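You operate a simulated robot arm through the tools that you are given. There is no shell and no other tool.

The job below is to be done with a simulated robot arm. You get a single attempt, and the scene is never put back.

## Task
Swap the rusty pin for the steel pin of the size marked on the tiller arm.
Fine: rudder lock on while you work, off after; rusty pin in the pin stand; keeper back on. Where these are worked on the way, their far stop is far enough and under half their travel is too little: pin keeper, rudder lock.

The check looks at the end state, three seconds after you hand in, the way a careful person would. Anything else that was tipped, shoved, dropped, spilled or broken makes it a failure.

## Robot
A 6-joint arm with a two-finger parallel gripper, fixed in place. Base frame: the origin is at the foot of the arm, x ahead of it, y to its left, z up. Readings come in m, rad, newtons and seconds.
Its first joint turns from -2.897 to 2.897 rad. Payload 3.91 kg.
The TCP is the grasp point between the finger pads, 0.03 m short of the fingertips. In the tool frame z runs along the fingers and y along their closing line. The gripper opens to 0.11 m. The fingers are 0.02 m wide and 0.01 m thick; the gripper's body (0.048 by 0.112 m) begins 0.055 m behind the TCP.
Orientation is told as [roll, pitch, yaw] about the base's x, y, z axes, in that order, counted from this pose: with the fingers straight down and closing along the base's y, the tool's x points along the base's -x, its y along +y and its z along -z.

## Interface
- The arm moves only by the tool step_arm. Its argument "plan" is a list that holds one entry, the list of rows, each a list of 7 numbers: the shift along the tool's x, y, z in m, then the turn, a rotation vector about the tool's x, y, z in rad, then the opening, from 0 (shut) to 1 (fully open). In form: [[[dx, dy, dz, ax, ay, az, hand], ...]]. A call has 1 to 20 rows; each row is the pose to reach, as a shift and turn from the pose commanded when the call began, along the tool's axes at that moment. Rows are played at 5 a second. More than 0.05 m and 0.15 rad between two rows, or a gripper value outside its range, and nothing of the call is played. A pose out of reach is approached as far as the arm can. The call stops where the force on the tool passes 90 N (or 10 N more than at its start, if that is more) or the arm is blocked; 0.2 s more then pass. Each finger travels about 0.153 m/s and halts on what it meets, pressing with about 27 N; the grip force reading is that of the motor and also rises with nothing between the fingers. The clock runs only during rows and for 0.2 s after the last one: add rows that repeat a pose to give the fingers time. It gives the time, the measured TCP pose, the force on the tool (base axes), the opening and the grip force at its end, in the units of the frame above (readings bear some noise), with the torque about the TCP (base axes, N m) and any sound that the robot's microphone picked up.
- Cameras (640 x 400 px; columns grow to the right, rows downward): "scene" is fixed at [0.2207, -0.65, 1.5063]; the picture's right is [0.73, -0.68, 0.00], its down [-0.59, -0.64, -0.50] and it looks along [0.34, 0.36, -0.87] (base axes); focal length 214 px, centre (320, 200). "wrist" rides on the gripper at [0.072, 0.017, -0.103] in the tool frame; the picture's right is [-0.23, 0.97, 0.00], its down [-0.76, -0.18, -0.62] and it looks along [-0.61, -0.14, 0.78] (tool axes); focal length 222 px, centre (320, 200). There is no depth. A picture from a camera that has moved, and an enlarged one, comes with that camera's place and axes in the base frame and with its lens.
- snapshot(camera): a new picture of that camera. The clock stands still meanwhile.
- inspect(camera, box): a new picture of the part [left, top, right, bottom] of that camera's present view, enlarged. The clock stands still meanwhile.
- sign_off(): hands the job in; it is judged then, once.

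Places have to be worked out from the pictures, the camera data and where the tool is seen. Open the gripper and draw the arm clear of the work before you hand the job in, unless the task says otherwise.

The tools are called after "Emit:" as name(argument=value, ...) on one line, values as JSON. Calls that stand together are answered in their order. step_arm: Moves the arm, as the interface text tells. Its arguments: {"type":"object","properties":{"plan":{"type":"array","items":{"type":"array","items":{"type":"array","items":{"type":"number"}}}}},"required":["plan"]} The other tools are called the same way: snapshot (camera) takes a picture; inspect (camera, box) takes an enlarged picture of a part of a camera's view; sign_off () hands the job in.

At the start:

```text
time_s: 0.0
position: [0.3219, -0.4425, 1.2254]
tool_rot: [0.0, -0.001, 0.002]
ft_force: [-0.3, -0.1, -0.5]
moment: [0.0, -0.02, -0.02]
opening: 0.1101
grip_force: 0.2
```

scene: 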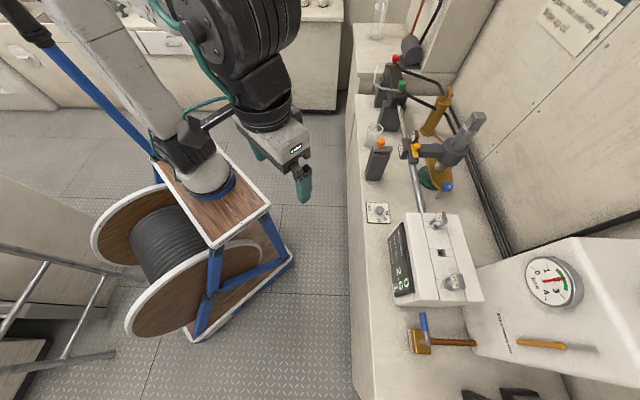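
wrist: 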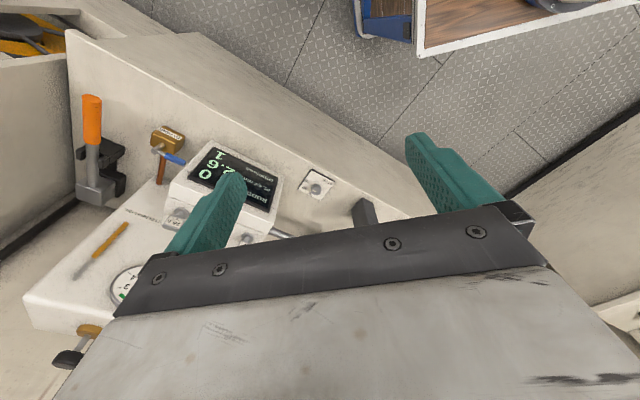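

I'll begin by looking closely at the bench in the scene camera to identify tiller arm, pins, keeper, rudder lock, and pin stand.

Emit:
inspect(camera="scene", box=[340, 40, 500, 140])

Emit:
inspect(camera="scene", box=[340, 120, 500, 220])

Emit:
inspect(camera="scene", box=[340, 200, 500, 300])

Emit:
inspect(camera="scene", box=[380, 280, 572, 400])

```text
4.00 times, centred on (420, 90) of scene
camera zoom: at [0.2207, -0.65, 1.5063], right [0.73, -0.68, 0.0], down [-0.59, -0.64, -0.5], along [0.34, 0.36, -0.87], focal length 858 px, centre (-80, 640)
```

zoom: 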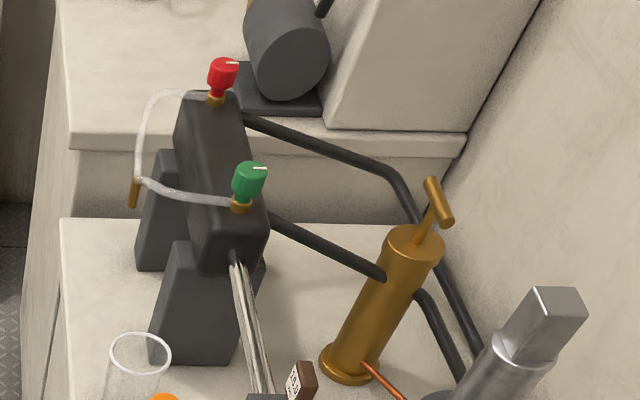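

```text
4.00 times, centred on (420, 170) of scene
camera zoom: at [0.2207, -0.65, 1.5063], right [0.73, -0.68, 0.0], down [-0.59, -0.64, -0.5], along [0.34, 0.36, -0.87], focal length 858 px, centre (-80, 320)
```

zoom: 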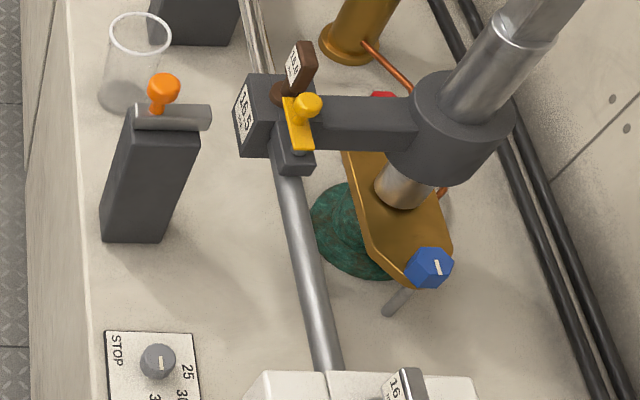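

```text
4.00 times, centred on (420, 250) of scene
camera zoom: at [0.2207, -0.65, 1.5063], right [0.73, -0.68, 0.0], down [-0.59, -0.64, -0.5], along [0.34, 0.36, -0.87], focal length 858 px, centre (-80, 0)
```

zoom: 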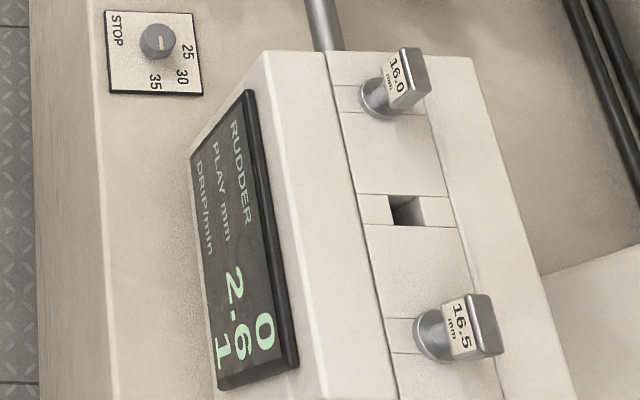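

```text
3.33 times, centred on (476, 340) of scene
camera zoom: at [0.2207, -0.65, 1.5063], right [0.73, -0.68, 0.0], down [-0.59, -0.64, -0.5], along [0.34, 0.36, -0.87], focal length 715 px, centre (-200, -267)
```

zoom: 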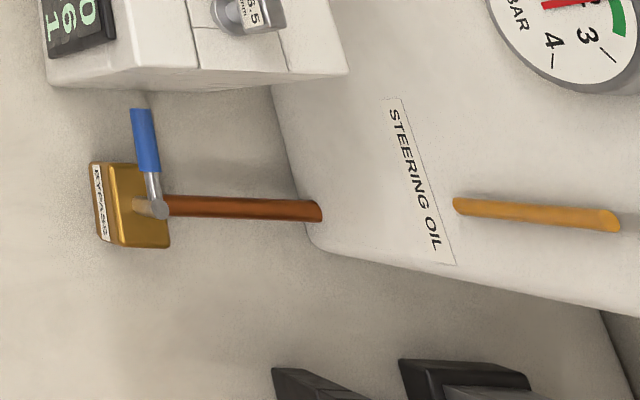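

The tiller arm has a size mark and the stand holds 16.0 and 16.5 pins; I enlarge further to read the marking and look at the keeper and lock candidates.

Emit:
inspect(camera="scene", box=[392, 126, 432, 166])

Emit:
inspect(camera="scene", box=[360, 130, 400, 185])

Emit:
inspect(camera="wrist", box=[60, 80, 220, 220])

Emit:
inspect(camera="scene", box=[340, 0, 440, 70])

Emit:
inspect(camera="scene", box=[520, 0, 640, 70])

```text
10.00 times, centred on (412, 146) of scene
camera zoom: at [0.2207, -0.65, 1.5063], right [0.73, -0.68, 0.0], down [-0.59, -0.64, -0.5], along [0.34, 0.36, -0.87], focal length 2145 px, centre (-600, 740)
```

zoom: 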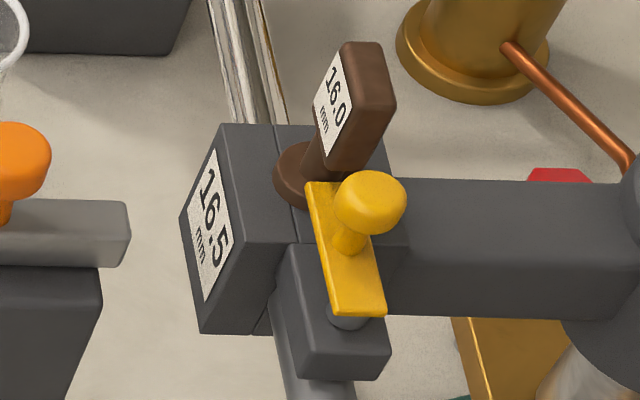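

```text
7.27 times, centred on (380, 158) of scene
camera zoom: at [0.2207, -0.65, 1.5063], right [0.73, -0.68, 0.0], down [-0.59, -0.64, -0.5], along [0.34, 0.36, -0.87], focal length 1560 px, centre (-116, 509)
```

zoom: 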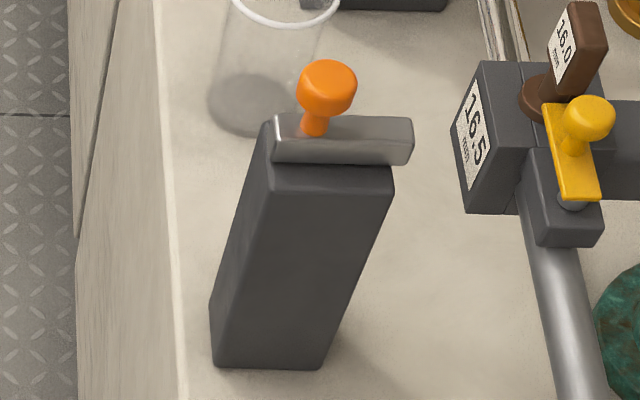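

```text
2.86 times, centred on (140, 150) of wrist
camera zoom: at [0.2485, -0.4259, 1.3275], right [0.23, 0.97, 0.0], down [0.76, -0.18, 0.62], along [0.61, -0.14, -0.78], focal length 635 px, centre (834, 343)
```

zoom: 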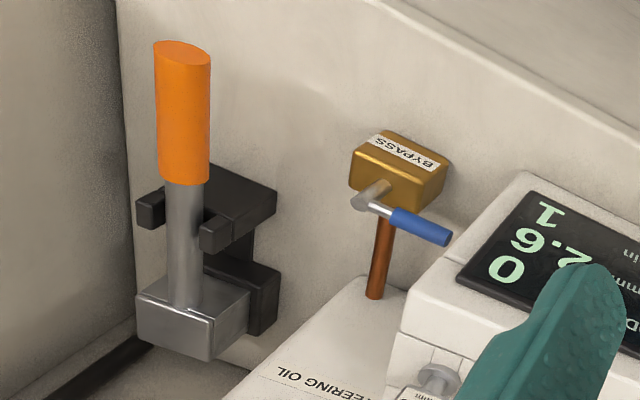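

```text
5.71 times, centred on (390, 35) of scene
camera zoom: at [0.2207, -0.65, 1.5063], right [0.73, -0.68, 0.0], down [-0.59, -0.64, -0.5], along [0.34, 0.36, -0.87], focal length 1226 px, centre (-80, 1143)
```

zoom: 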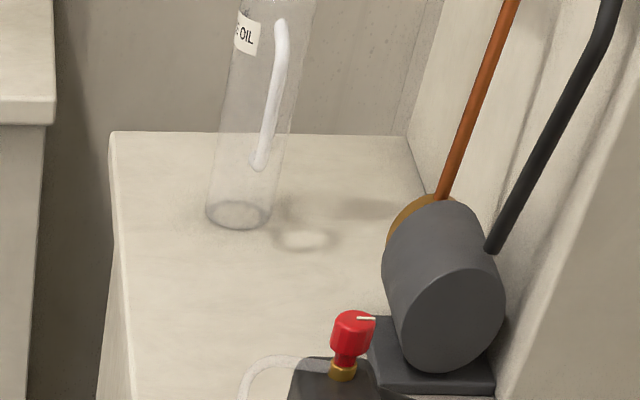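

```text
5.33 times, centred on (580, 35) of scene
camera zoom: at [0.2207, -0.65, 1.5063], right [0.73, -0.68, 0.0], down [-0.59, -0.64, -0.5], along [0.34, 0.36, -0.87], focal length 1144 px, centre (-1067, 1080)
```

zoom: 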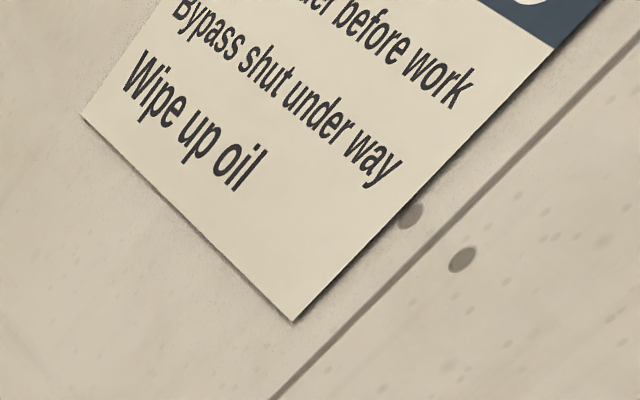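

The tiller is marked 16.5 mm and the installed rusty pin reads 16.0. I look closer at the robot base area and sign to make sense of geometry and heights.

Emit:
inspect(camera="scene", box=[0, 0, 340, 220])

Emit:
inspect(camera="scene", box=[0, 180, 340, 400])

Emit:
inspect(camera="wrist", box=[140, 120, 440, 300])

Emit:
inspect(camera="wrist", box=[0, 0, 200, 120])

```text
1.82 times, centred on (170, 110) of scene
camera zoom: at [0.2207, -0.65, 1.5063], right [0.73, -0.68, 0.0], down [-0.59, -0.64, -0.5], along [0.34, 0.36, -0.87], focal length 390 px, centre (593, 364)
```

zoom: 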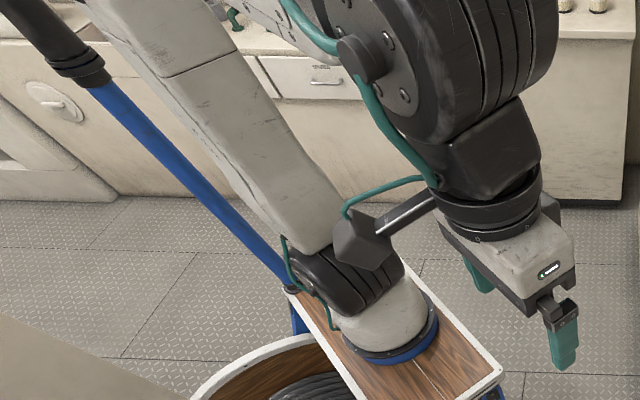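

```text
1.82 times, centred on (170, 290) of scene
camera zoom: at [0.2207, -0.65, 1.5063], right [0.73, -0.68, 0.0], down [-0.59, -0.64, -0.5], along [0.34, 0.36, -0.87], focal length 390 px, centre (593, 36)
```

zoom: 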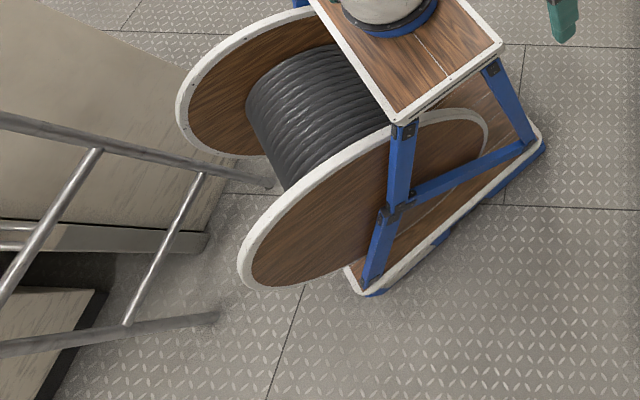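

```text
2.13 times, centred on (290, 210) of wrist
camera zoom: at [0.2485, -0.4259, 1.3275], right [0.23, 0.97, 0.0], down [0.76, -0.18, 0.62], along [0.61, -0.14, -0.78], focal length 474 px, centre (384, 179)
```

zoom: 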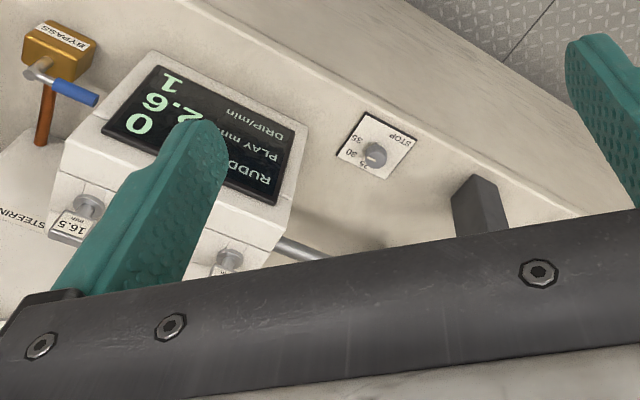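

```text
3.20 times, centred on (100, 60) of wrist
camera zoom: at [0.2485, -0.4259, 1.3275], right [0.23, 0.97, 0.0], down [0.76, -0.18, 0.62], along [0.61, -0.14, -0.78], focal length 711 px, centre (1024, 648)
```

zoom: 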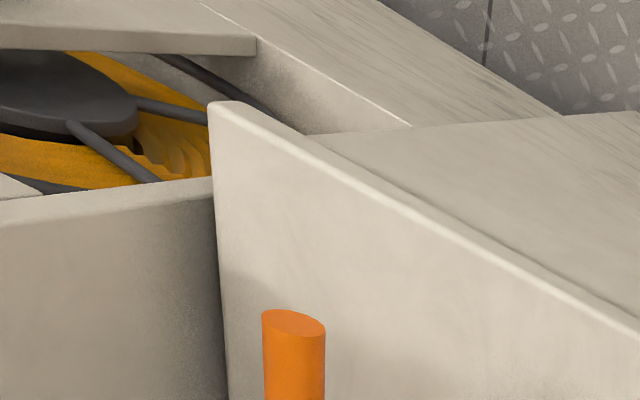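

The bench surface triangulates to about z≈0.75, with the bench's front edge running at ~45° in the base frame. I'll turn the tool to face across the bench and move it nearer to get better wrist views.

Emit:
step_arm(plan=[[[-0.03, 0.007, 0.012, 0, 0, 0.131, 1], [-0.06, 0.014, 0.025, 0, 0, 0.262, 1], [-0.09, 0.021, 0.037, 0, 0, 0.393, 1], [-0.12, 0.028, 0.05, 0, 0, 0.524, 1], [-0.15, 0.035, 0.062, 0, 0, 0.655, 1], [-0.178, 0.0425, 0.075, 0, 0, 0.785, 1], [-0.178, 0.0425, 0.075, 0, 0, 0.785, 1]]])

Emit:
snapshot(camera="wrist")

Emit:
snapshot(camera="scene")

```text
time_s: 1.6
position: [0.5007, -0.399, 1.1515]
tool_rot: [0.002, -0.002, -0.785]
ft_force: [-0.1, -0.1, 0.2]
moment: [0.02, -0.03, 0.0]
opening: 0.1097
grip_force: 0.1
```

```text
taken
camera wrist: at [0.4605, -0.336, 1.2526], right [0.85, 0.53, 0.0], down [0.41, -0.66, 0.62], along [0.33, -0.53, -0.78], focal length 222 px, centre (320, 200)
```

wrist: 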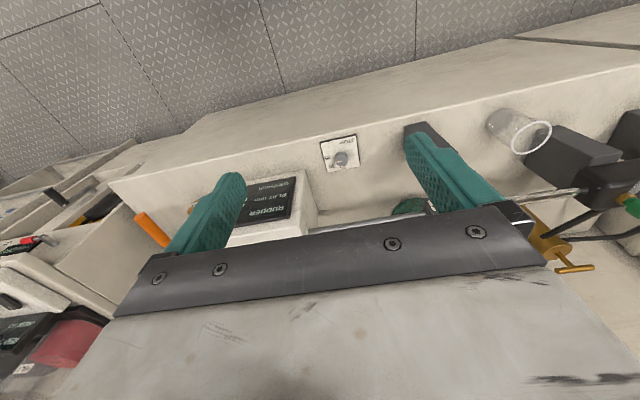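

```text
taken
```

scene: 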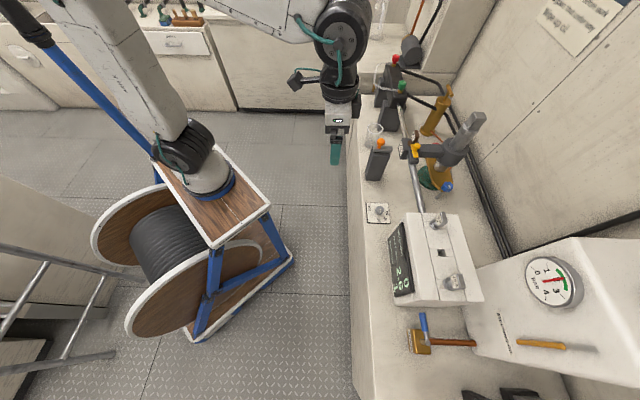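

The wrist camera looks towards the robot side below the gripper, so I shift the TCP over the tiller end (about (0.80,-0.45)) staying high at z≈1.14 to get a close view of pin, keeper and lock.

Emit:
step_arm(plan=[[[-0.037, 0.027, 0.002, 0, 0, 0, 1], [-0.073, 0.054, 0.004, 0, 0, 0, 1], [-0.11, 0.081, 0.006, 0, 0, 0, 1], [-0.146, 0.107, 0.008, 0, 0, 0, 1], [-0.183, 0.134, 0.01, 0, 0, 0, 1], [-0.219, 0.161, 0.01, 0, 0, 0, 1], [-0.219, 0.161, 0.01, 0, 0, 0, 1]]])

Emit:
snapshot(camera="wrist")

Emit:
snapshot(camera="scene")

```text
time_s: 3.2
position: [0.7672, -0.4405, 1.1431]
tool_rot: [0.001, -0.003, -0.782]
ft_force: [-0.1, 0.3, 0.7]
moment: [0.02, -0.04, -0.01]
opening: 0.1098
grip_force: 0.2
```

```text
taken
camera wrist: at [0.7276, -0.377, 1.2445], right [0.85, 0.53, 0.0], down [0.41, -0.66, 0.62], along [0.33, -0.53, -0.78], focal length 222 px, centre (320, 200)
```

wrist: 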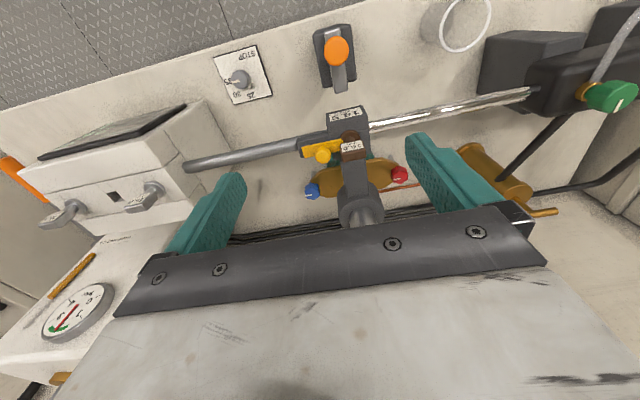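

```text
taken
```

scene: 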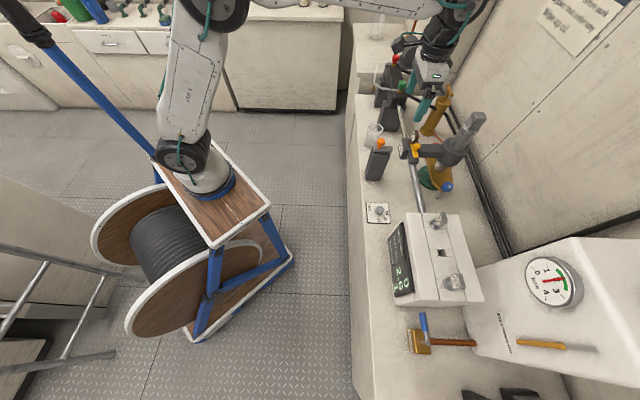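

Excellent view of the bench now; I enlarge the lock, pin/keeper and the pin stand in the wrist view.

Emit:
inspect(camera="wrist", box=[280, 95, 420, 225])

Emit:
inspect(camera="wrist", box=[290, 10, 390, 110])

Emit:
inspect(camera="wrist", box=[20, 90, 230, 250])

Emit:
inspect(camera="scene", box=[360, 110, 470, 200])

```text
3.08 times, centred on (350, 160) of wrist
camera zoom: at [0.7276, -0.377, 1.2445], right [0.85, 0.53, 0.0], down [0.41, -0.66, 0.62], along [0.33, -0.53, -0.78], focal length 684 px, centre (228, 323)
```

zoom: 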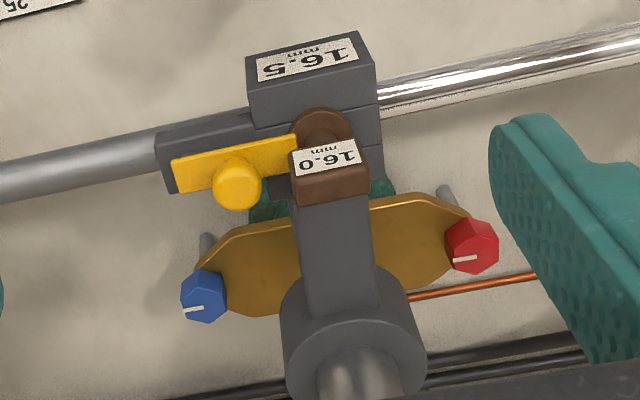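

```text
4.00 times, centred on (340, 60) of wrist
camera zoom: at [0.7276, -0.377, 1.2445], right [0.85, 0.53, 0.0], down [0.41, -0.66, 0.62], along [0.33, -0.53, -0.78], focal length 888 px, centre (240, 760)
```

zoom: 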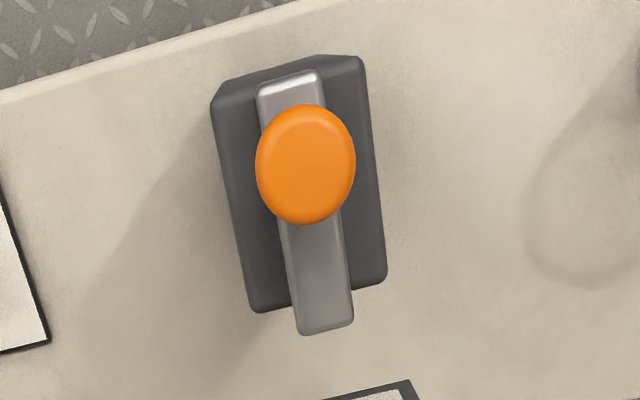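

```text
2.50 times, centred on (125, 170) of wrist
camera zoom: at [0.7276, -0.377, 1.2445], right [0.85, 0.53, 0.0], down [0.41, -0.66, 0.62], along [0.33, -0.53, -0.78], focal length 555 px, centre (808, 275)
```

zoom: 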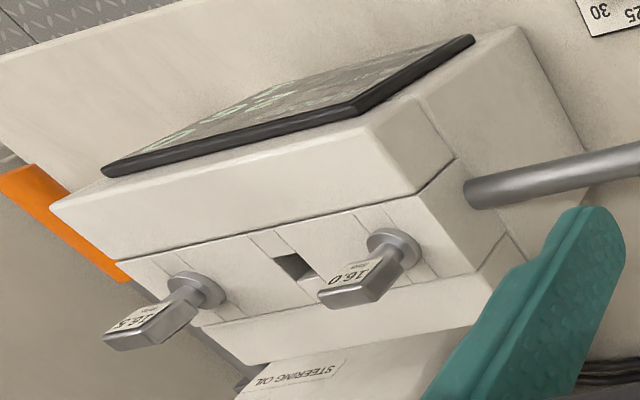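

```text
4.44 times, centred on (415, 155) of scene
camera zoom: at [0.2207, -0.65, 1.5063], right [0.73, -0.68, 0.0], down [-0.59, -0.64, -0.5], along [0.34, 0.36, -0.87], focal length 953 px, centre (-102, 400)
```

zoom: 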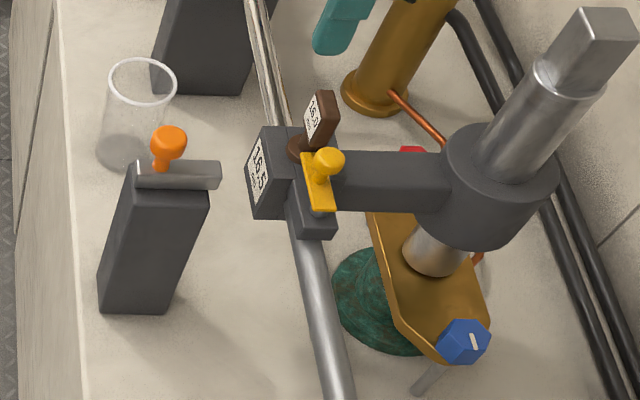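

The lock bar runs along the (0.707,-0.707) direction, pointing at the tiller. I zoom further on the tiller end and keeper to locate edges precisely.

Emit:
inspect(camera="wrist", box=[310, 100, 380, 144])

Emit:
inspect(camera="wrist", box=[295, 125, 375, 175])

Emit:
inspect(camera="scene", box=[398, 130, 430, 170])

```text
9.09 times, centred on (345, 122) of wrist
camera zoom: at [0.7276, -0.377, 1.2445], right [0.85, 0.53, 0.0], down [0.41, -0.66, 0.62], along [0.33, -0.53, -0.78], focal length 2019 px, centre (93, 909)
```

zoom: 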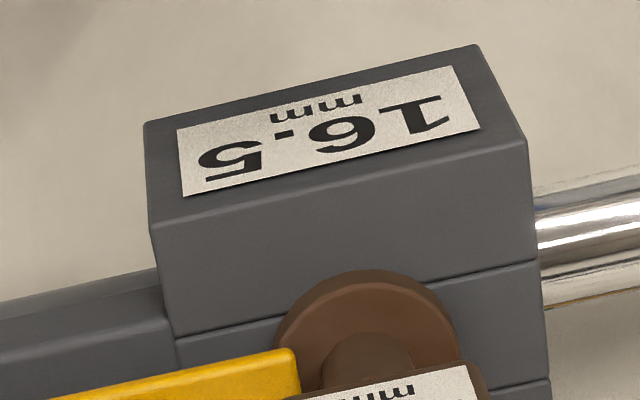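

```text
8.00 times, centred on (335, 150) of wrist
camera zoom: at [0.7276, -0.377, 1.2445], right [0.85, 0.53, 0.0], down [0.41, -0.66, 0.62], along [0.33, -0.53, -0.78], focal length 1777 px, centre (200, 600)
```

zoom: 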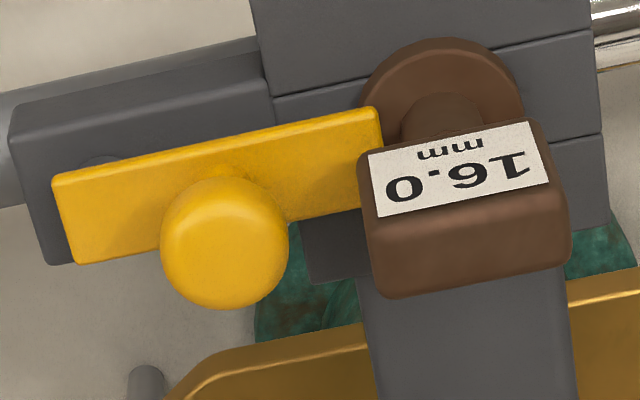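

```text
10.00 times, centred on (414, 150) of scene
camera zoom: at [0.2207, -0.65, 1.5063], right [0.73, -0.68, 0.0], down [-0.59, -0.64, -0.5], along [0.34, 0.36, -0.87], focal length 2145 px, centre (-620, 700)
```

zoom: 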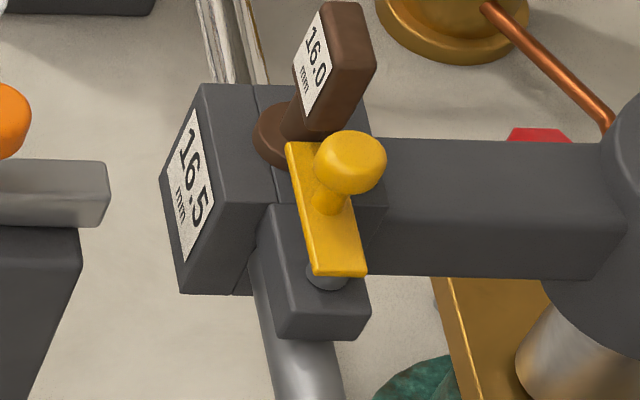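

The lock bar tip is about 3.5 cm short of the tiller's labelled end face, with its knob around (0.758,-0.390,0.936). I move above the orange knob with the hand half open to check alignment before gripping it.

Emit:
step_arm(plan=[[[0.015, 0.01, 0.034, 0, 0, 0, 0.8], [0.03, 0.02, 0.068, 0, 0, 0, 0.6], [0.0422, 0.0292, 0.103, 0, 0, 0, 0.55], [0.0422, 0.0292, 0.103, 0, 0, 0, 0.55]]])

Emit:
snapshot(camera="wrist")

Emit:
inspect(camera="scene", box=[340, 80, 500, 180])

```text
time_s: 4.2
position: [0.7584, -0.3897, 1.0385]
tool_rot: [-0.001, -0.001, -0.784]
ft_force: [-0.1, 0.0, 0.3]
moment: [0.02, 0.04, 0.01]
opening: 0.0605
grip_force: 0.0
```

```text
taken
camera wrist: at [0.7191, -0.3269, 1.1409], right [0.85, 0.53, 0.0], down [0.41, -0.66, 0.62], along [0.33, -0.53, -0.78], focal length 222 px, centre (320, 200)
```

wrist: 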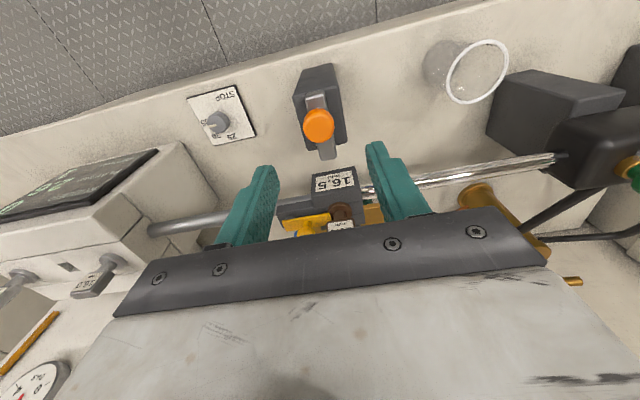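

```text
4.00 times, centred on (420, 130) of scene
camera zoom: at [0.2207, -0.65, 1.5063], right [0.73, -0.68, 0.0], down [-0.59, -0.64, -0.5], along [0.34, 0.36, -0.87], focal length 858 px, centre (-80, 480)
```

zoom: 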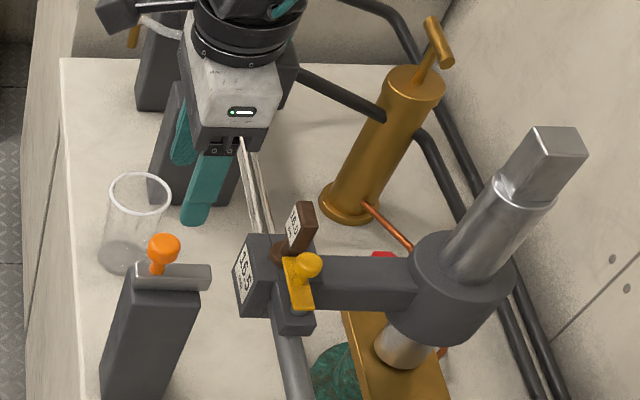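

Knob refines to about (0.756,-0.390,0.948), right under the hand. I descend so the pads straddle the knob head and close on it.

Emit:
step_arm(plan=[[[0.001, -0.001, 0.045, 0, 0, 0, 0.55], [0.0015, -0.0015, 0.075, 0, 0, 0, 0.55], [0.0015, -0.0015, 0.088, 0, 0, 0, 0.55], [0.0015, -0.0015, 0.088, 0, 0, 0, 0.0], [0.0015, -0.0015, 0.088, 0, 0, 0, 0.0], [0.0015, -0.0015, 0.088, 0, 0, 0, 0.0]]])

Emit:
snapshot(camera="wrist")

Emit:
inspect(camera="scene", box=[340, 80, 500, 180])

```text
time_s: 5.6
position: [0.7578, -0.3897, 0.9513]
tool_rot: [-0.002, -0.003, -0.784]
ft_force: [1.2, -0.6, -4.6]
moment: [-0.31, -0.36, 0.01]
opening: 0.0265
grip_force: 45.3
```

```text
taken
camera wrist: at [0.7181, -0.3269, 1.052], right [0.85, 0.53, 0.0], down [0.41, -0.66, 0.62], along [0.33, -0.53, -0.78], focal length 222 px, centre (320, 200)
```

wrist: 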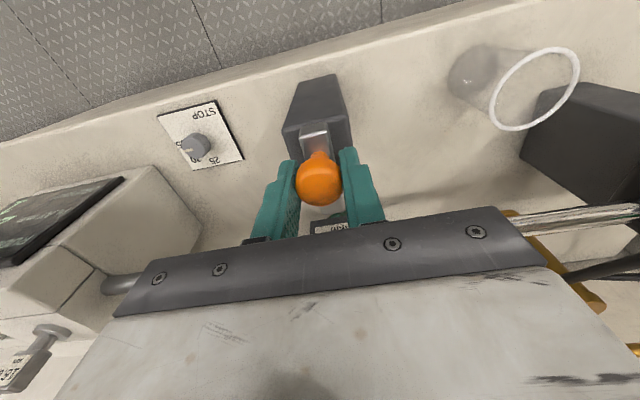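

```text
4.00 times, centred on (420, 130) of scene
camera zoom: at [0.2207, -0.65, 1.5063], right [0.73, -0.68, 0.0], down [-0.59, -0.64, -0.5], along [0.34, 0.36, -0.87], focal length 858 px, centre (-80, 480)
```

zoom: 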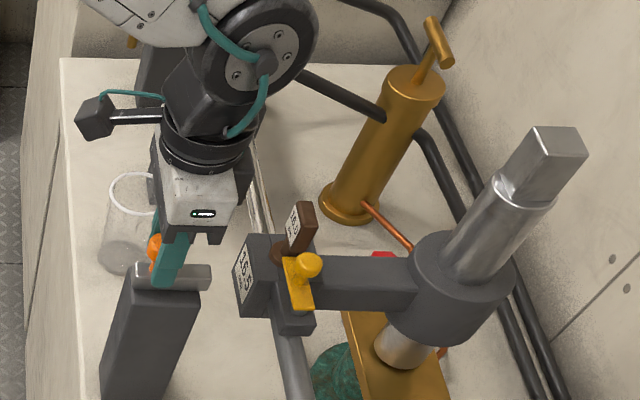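

The knob is held (opening 26.5 mm). I slide it toward the tiller along +e1 (tool -x) in small rows, expecting contact at the far stop.

Emit:
step_arm(plan=[[[-0.008, 0, 0, 0, 0, 0, 0], [-0.016, 0, 0, 0, 0, 0, 0], [-0.024, 0, 0, 0, 0, 0, 0], [-0.032, 0, 0, 0, 0, 0, 0]]])

Emit:
inspect(camera="scene", box=[360, 110, 440, 160])

Emit:
snapshot(camera="wrist")

```text
time_s: 6.6
position: [0.7796, -0.4125, 0.951]
tool_rot: [0.0, -0.001, -0.782]
ft_force: [-3.1, 16.8, 5.4]
moment: [-0.51, -0.66, 0.09]
opening: 0.0266
grip_force: 45.2
```

```text
8.00 times, centred on (400, 135) of scene
camera zoom: at [0.2207, -0.65, 1.5063], right [0.73, -0.68, 0.0], down [-0.59, -0.64, -0.5], along [0.34, 0.36, -0.87], focal length 1716 px, centre (-320, 720)
```

zoom: 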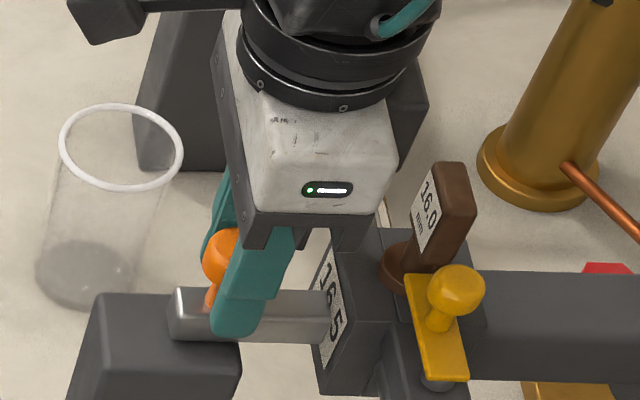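

```text
taken
camera wrist: at [0.7397, -0.3486, 1.052], right [0.85, 0.53, 0.0], down [0.41, -0.66, 0.62], along [0.33, -0.53, -0.78], focal length 222 px, centre (320, 200)
```

wrist: 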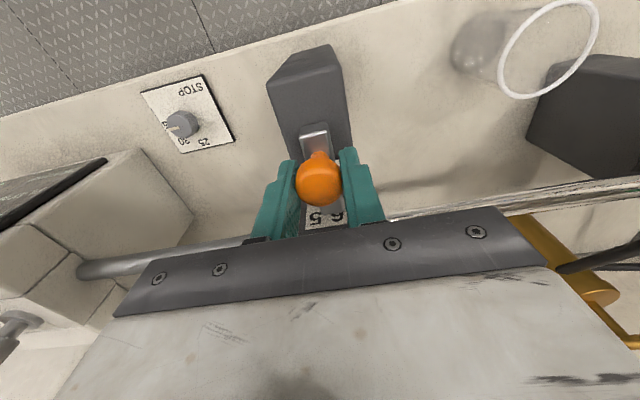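

The bar has slid 31 mm and its tip is near the tiller face. I push a little farther to find the stop, watching the force.

Emit:
step_arm(plan=[[[-0.003, 0, 0, 0, 0, 0, 0], [-0.006, 0, 0, 0, 0, 0, 0], [-0.009, 0, 0, 0, 0, 0, 0]]])

Emit:
inspect(camera="scene", box=[360, 110, 440, 160])

```text
time_s: 7.4
position: [0.785, -0.4176, 0.9488]
tool_rot: [0.0, 0.0, -0.782]
ft_force: [-6.5, 42.4, -0.3]
moment: [0.37, 0.13, -0.11]
opening: 0.0272
grip_force: 45.2
```

```text
8.00 times, centred on (400, 135) of scene
camera zoom: at [0.2207, -0.65, 1.5063], right [0.73, -0.68, 0.0], down [-0.59, -0.64, -0.5], along [0.34, 0.36, -0.87], focal length 1716 px, centre (-320, 720)
```

zoom: 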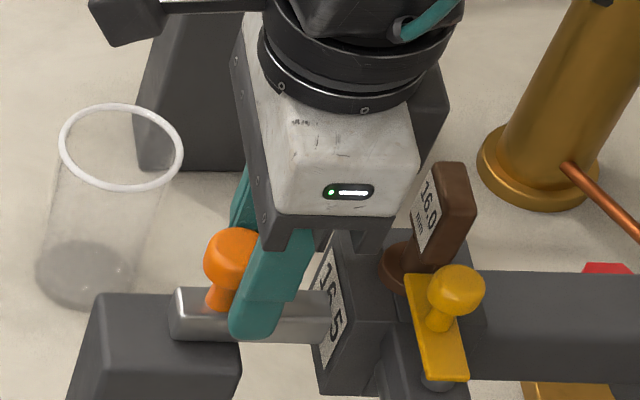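

The fingers slid on the knob while the bar stayed put with force rising to 42 N, so the lock is at its far stop against the tiller. I release and rise clear.

Emit:
step_arm(plan=[[[0, 0, 0, 0, 0, 0, 0.5], [0.004, 0, 0, 0, 0, 0, 0.55], [0.004, 0, -0.03, 0, 0, 0, 0.55], [0.004, 0, -0.07, 0, 0, 0, 0.55], [0.004, 0, -0.11, 0, 0, 0, 0.55], [0.004, 0, -0.13, 0, 0, 0, 0.55]]])

Emit:
snapshot(camera="wrist")

Emit:
inspect(camera="scene", box=[360, 110, 440, 160])

```text
time_s: 8.8
position: [0.7836, -0.4145, 1.0796]
tool_rot: [-0.001, 0.0, -0.782]
ft_force: [0.9, 0.4, -0.4]
moment: [-0.02, 0.07, 0.02]
opening: 0.0607
grip_force: 0.1
```

```text
taken
camera wrist: at [0.743, -0.3522, 1.1818], right [0.85, 0.53, 0.0], down [0.41, -0.66, 0.62], along [0.33, -0.53, -0.78], focal length 222 px, centre (320, 200)
```

wrist: 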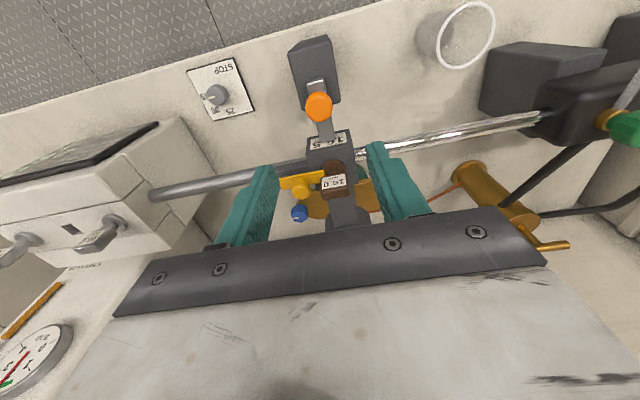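

```text
8.00 times, centred on (400, 135) of scene
camera zoom: at [0.2207, -0.65, 1.5063], right [0.73, -0.68, 0.0], down [-0.59, -0.64, -0.5], along [0.34, 0.36, -0.87], focal length 1716 px, centre (-320, 720)
```

zoom: 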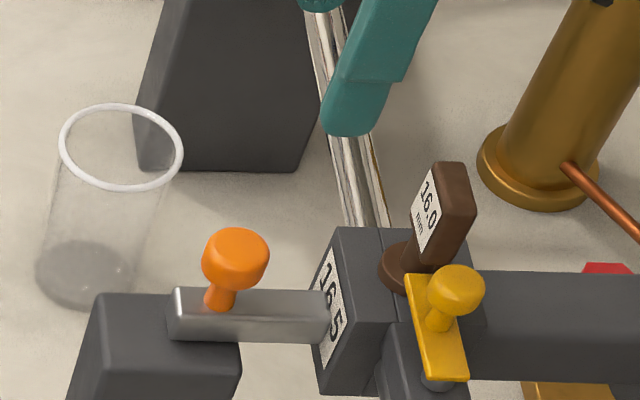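

The lock is engaged and stays. Now I rotate the tool 90° (fingers closing along e1) and move above the yellow keeper knob at about (0.807,-0.497), staying high.

Emit:
step_arm(plan=[[[-0.007, -0.004, -0.005, 0, 0, -0.143, 0.55], [-0.014, -0.008, -0.01, 0, 0, -0.286, 0.55], [-0.021, -0.012, -0.01, 0, 0, -0.429, 0.55], [-0.028, -0.016, -0.01, 0, 0, -0.572, 0.55], [-0.035, -0.02, -0.01, 0, 0, -0.715, 0.55], [-0.042, -0.024, -0.01, 0, 0, -0.858, 0.55], [-0.049, -0.028, -0.01, 0, 0, -1.001, 0.55], [-0.056, -0.032, -0.01, 0, 0, -1.144, 0.55], [-0.063, -0.036, -0.01, 0, 0, -1.287, 0.55], [-0.07, -0.04, -0.01, 0, 0, -1.43, 0.55], [-0.0748, -0.042, -0.01, 0, 0, -1.57, 0.55], [-0.0748, -0.042, -0.01, 0, 0, -1.57, 0.55]]])

Emit:
snapshot(camera="wrist")

Emit:
snapshot(camera="scene")

```text
time_s: 11.4
position: [0.8061, -0.4988, 1.0893]
tool_rot: [-0.003, 0.0, 0.787]
ft_force: [-0.4, 0.4, -0.1]
moment: [0.01, 0.0, 0.01]
opening: 0.0605
grip_force: 0.1
```

```text
taken
camera wrist: at [0.7429, -0.5384, 1.1912], right [-0.53, 0.85, 0.0], down [0.66, 0.42, 0.62], along [0.53, 0.33, -0.78], focal length 222 px, centre (320, 200)
```

wrist: 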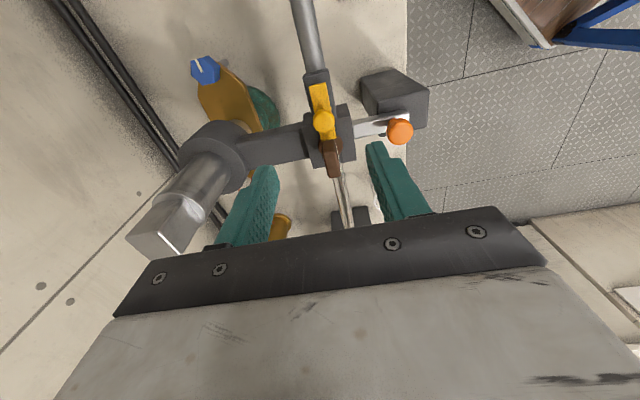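

```text
taken
```

scene: 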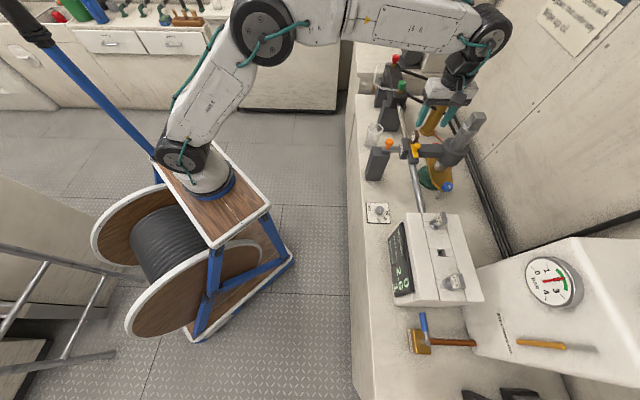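

Good view of keeper, pin and lock from the -e2 side. I enlarge it.

Emit:
inspect(camera="wrist", box=[285, 65, 365, 185])

Emit:
inspect(camera="wrist", box=[340, 60, 440, 150])

Emit:
inspect(camera="scene", box=[396, 130, 436, 170])

```text
3.33 times, centred on (325, 125) of wrist
camera zoom: at [0.7429, -0.5384, 1.1912], right [-0.53, 0.85, 0.0], down [0.66, 0.42, 0.62], along [0.53, 0.33, -0.78], focal length 740 px, centre (303, 450)
```

zoom: 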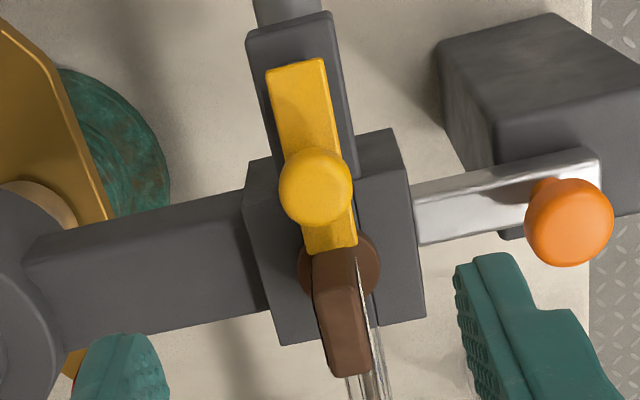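

```text
4.44 times, centred on (390, 105) of wrist
camera zoom: at [0.7429, -0.5384, 1.1912], right [-0.53, 0.85, 0.0], down [0.66, 0.42, 0.62], along [0.53, 0.33, -0.78], focal length 987 px, centre (9, 622)
```

zoom: 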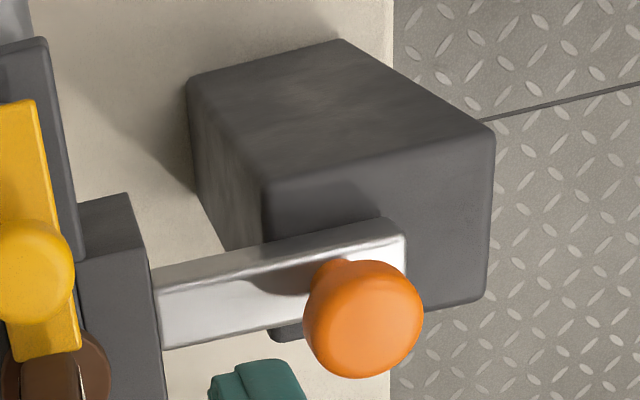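

```text
10.00 times, centred on (416, 150) of scene
camera zoom: at [0.2207, -0.65, 1.5063], right [0.73, -0.68, 0.0], down [-0.59, -0.64, -0.5], along [0.34, 0.36, -0.87], focal length 2145 px, centre (-640, 700)
```

zoom: 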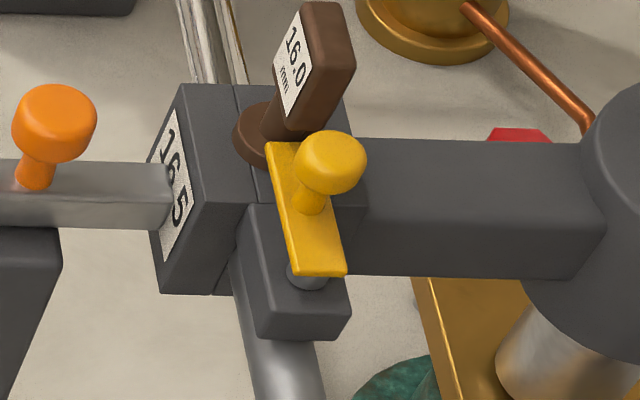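

The keeper is a plate pivoted at its -e2 end (≈e2 0.198) with knob at about (0.806,-0.495,0.970), plate top ≈0.95. I descend with fingertips just above the plate and close gently on the knob.

Emit:
step_arm(plan=[[[-0.0023, 0.0023, 0.04, 0, 0, 0, 0.45], [-0.0023, 0.0023, 0.08, 0, 0, 0, 0.45], [-0.0023, 0.0023, 0.102, 0, 0, 0, 0.45], [-0.0023, 0.0023, 0.102, 0, 0, 0, 0.0], [-0.0023, 0.0023, 0.102, 0, 0, 0, 0.0]]])

Emit:
snapshot(camera="wrist")

Emit:
inspect(camera="scene", box=[388, 120, 452, 160])

```text
time_s: 12.6
position: [0.8069, -0.4936, 0.9866]
tool_rot: [0.003, 0.001, 0.787]
ft_force: [-15.5, 13.5, -6.2]
moment: [0.23, 0.22, -0.14]
opening: 0.0212
grip_force: 44.6
```

```text
taken
camera wrist: at [0.744, -0.5339, 1.0876], right [-0.53, 0.85, 0.0], down [0.67, 0.41, 0.62], along [0.53, 0.33, -0.78], focal length 222 px, centre (320, 200)
```

wrist: 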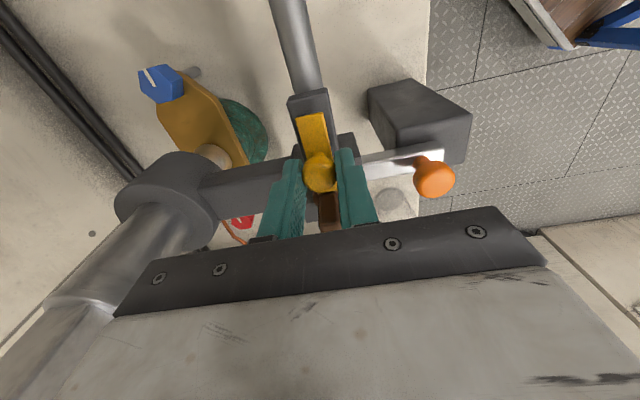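

```text
10.00 times, centred on (420, 140) of scene
camera zoom: at [0.2207, -0.65, 1.5063], right [0.73, -0.68, 0.0], down [-0.59, -0.64, -0.5], along [0.34, 0.36, -0.87], focal length 2145 px, centre (-680, 800)
```

zoom: 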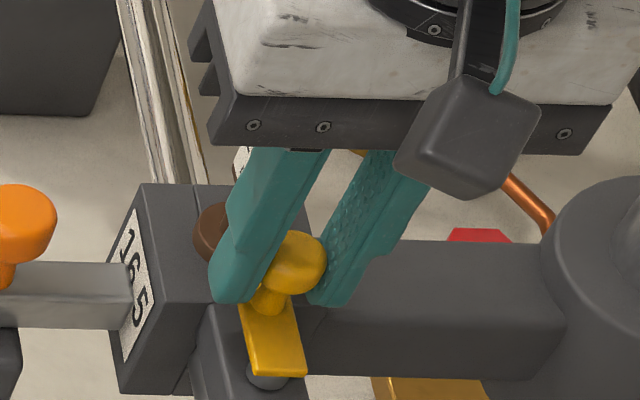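

The knob is held; reaction force is ~20 N toward -e1, hinting that it swings toward -e1 (robot side). I nudge it a few millimetres that way along the arc.

Emit:
step_arm(plan=[[[0.0002, 0.003, 0, 0, 0, 0, 0], [0.0009, 0.006, 0, 0, 0, 0, 0], [0.0018, 0.009, 0, 0, 0, 0, 0]]])

Emit:
inspect(camera="scene", box=[388, 120, 452, 160])

Emit:
inspect(camera="wrist", box=[250, 80, 410, 240])

```text
time_s: 13.4
position: [0.8015, -0.4903, 0.9874]
tool_rot: [-0.001, 0.001, 0.787]
ft_force: [19.9, -6.3, -10.7]
moment: [-0.06, -0.44, 0.48]
opening: 0.0213
grip_force: 45.4
```

```text
10.00 times, centred on (420, 140) of scene
camera zoom: at [0.2207, -0.65, 1.5063], right [0.73, -0.68, 0.0], down [-0.59, -0.64, -0.5], along [0.34, 0.36, -0.87], focal length 2145 px, centre (-680, 800)
```

zoom: 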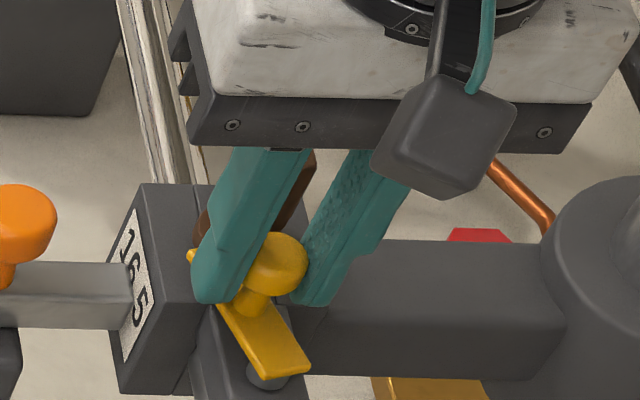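

```text
2.50 times, centred on (330, 160) of wrist
camera zoom: at [0.7381, -0.53, 1.0888], right [-0.53, 0.85, 0.0], down [0.66, 0.41, 0.62], along [0.53, 0.33, -0.78], focal length 555 px, centre (295, 300)
```

zoom: 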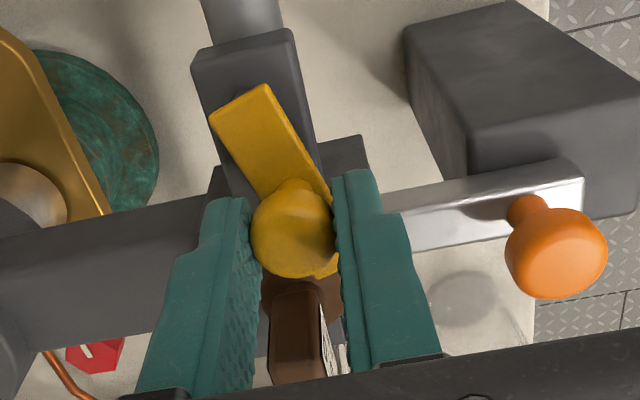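

It swings toward -e1 with ~18 N friction, about 18° so far with knob radius ≈21 mm. I continue along the arc to about 70°.

Emit:
step_arm(plan=[[[0.0015, 0.0025, 0, 0, 0, 0, 0], [0.0031, 0.0045, 0, 0, 0, 0, 0], [0.005, 0.0065, 0, 0, 0, 0, 0], [0.0072, 0.0082, 0, 0, 0, 0, 0], [0.0095, 0.0096, 0, 0, 0, 0, 0], [0.012, 0.0107, 0, 0, 0, 0, 0]]])

Emit:
inspect(camera="scene", box=[388, 120, 452, 160])

Emit:
inspect(camera="wrist", box=[250, 80, 410, 240])

```text
time_s: 14.8
position: [0.783, -0.4923, 0.9875]
tool_rot: [-0.002, 0.0, 0.785]
ft_force: [19.5, -6.0, -1.1]
moment: [-0.02, -0.54, 0.32]
opening: 0.0211
grip_force: 45.3
```

```text
10.00 times, centred on (420, 140) of scene
camera zoom: at [0.2207, -0.65, 1.5063], right [0.73, -0.68, 0.0], down [-0.59, -0.64, -0.5], along [0.34, 0.36, -0.87], focal length 2145 px, centre (-680, 800)
```

zoom: 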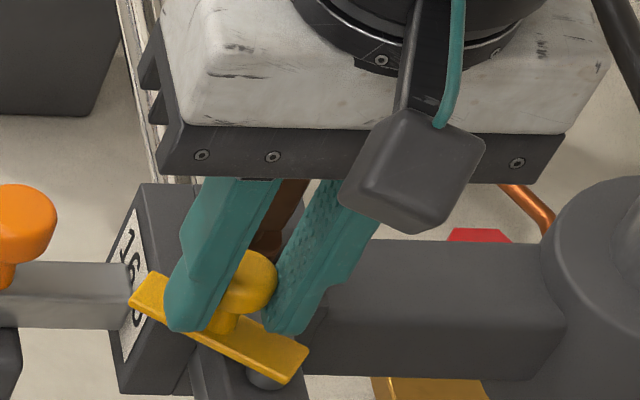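

```text
2.50 times, centred on (330, 160) of wrist
camera zoom: at [0.7203, -0.5314, 1.0895], right [-0.53, 0.85, 0.0], down [0.66, 0.41, 0.62], along [0.53, 0.33, -0.78], focal length 555 px, centre (295, 300)
```

zoom: 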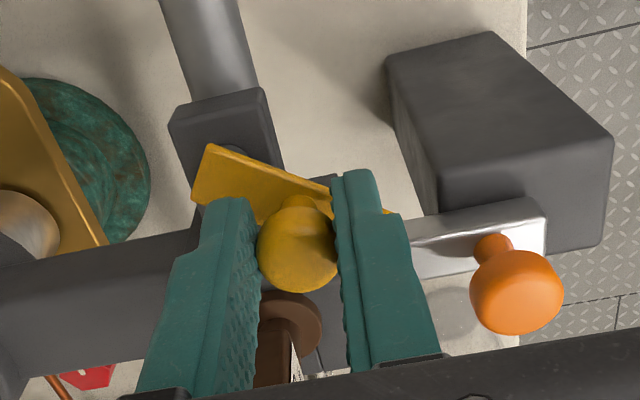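

About 51° open now. I continue toward 90°, leading slightly in -e1 to overcome the friction.

Emit:
step_arm(plan=[[[0.0015, 0.0025, 0, 0, 0, 0, 0], [0.0035, 0.0045, 0, 0, 0, 0, 0], [0.006, 0.006, 0, 0, 0, 0, 0], [0.0085, 0.0068, 0, 0, 0, 0, 0], [0.011, 0.007, 0, 0, 0, 0, 0]]])

Emit:
inspect(camera="scene", box=[388, 120, 452, 160])

Emit:
inspect(camera="wrist", box=[250, 80, 410, 240])

```text
time_s: 16.0
position: [0.7743, -0.4953, 0.9895]
tool_rot: [-0.011, -0.002, 0.787]
ft_force: [69.4, -12.8, 0.7]
moment: [-0.26, -1.3, 0.25]
opening: 0.0217
grip_force: 45.2
```

```text
10.00 times, centred on (420, 140) of scene
camera zoom: at [0.2207, -0.65, 1.5063], right [0.73, -0.68, 0.0], down [-0.59, -0.64, -0.5], along [0.34, 0.36, -0.87], focal length 2145 px, centre (-680, 800)
```

zoom: 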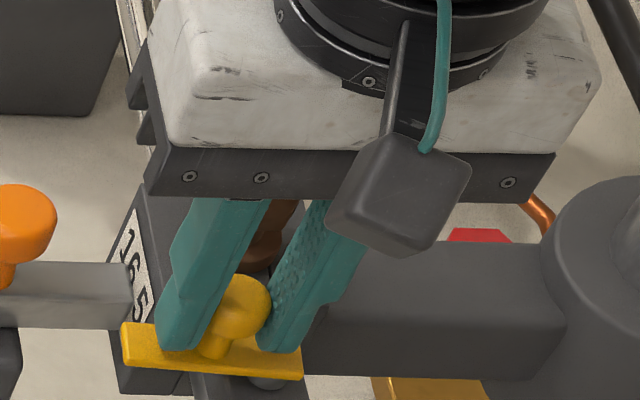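

```text
2.50 times, centred on (330, 160) of wrist
camera zoom: at [0.7107, -0.5339, 1.0892], right [-0.53, 0.85, -0.01], down [0.66, 0.42, 0.63], along [0.54, 0.33, -0.78], focal length 555 px, centre (295, 300)
```

zoom: 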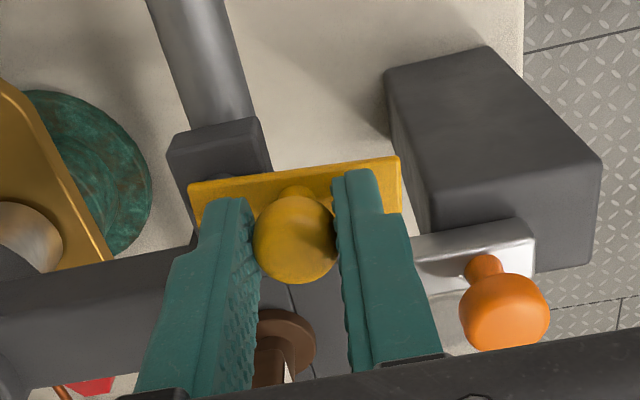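

It's near perpendicular now; most of the force is radial over-push. I back off the -e1 component and push a bit more in -e2 to see whether it's at its stop.

Emit:
step_arm(plan=[[[0.0, -0.004, 0, 0, 0, 0, 0], [0.003, -0.0045, 0, 0, 0, 0, 0], [0.006, -0.006, 0, 0, 0, 0, 0]]])

Emit:
inspect(camera="scene", box=[388, 120, 452, 160])

Emit:
inspect(camera="wrist", box=[250, 80, 410, 240])

```text
time_s: 16.8
position: [0.769, -0.5022, 0.9863]
tool_rot: [0.005, 0.002, 0.785]
ft_force: [20.2, 27.6, 3.4]
moment: [0.63, -0.42, 0.07]
opening: 0.0212
grip_force: 45.0
```

```text
10.00 times, centred on (420, 140) of scene
camera zoom: at [0.2207, -0.65, 1.5063], right [0.73, -0.68, 0.0], down [-0.59, -0.64, -0.5], along [0.34, 0.36, -0.87], focal length 2145 px, centre (-680, 800)
```

zoom: 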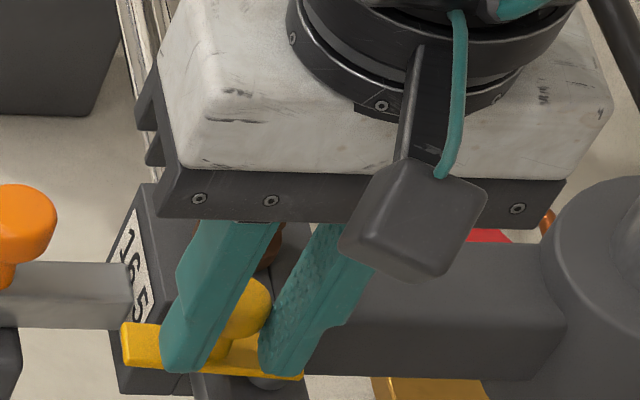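

```text
2.50 times, centred on (330, 160) of wrist
camera zoom: at [0.706, -0.5413, 1.0888], right [-0.53, 0.85, 0.0], down [0.67, 0.41, 0.62], along [0.53, 0.33, -0.78], focal length 555 px, centre (295, 300)
```

zoom: 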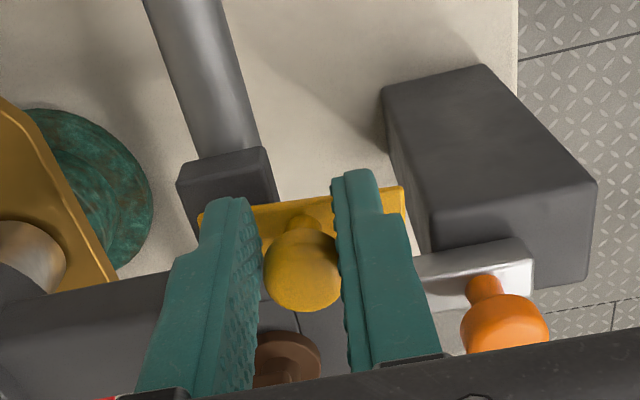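

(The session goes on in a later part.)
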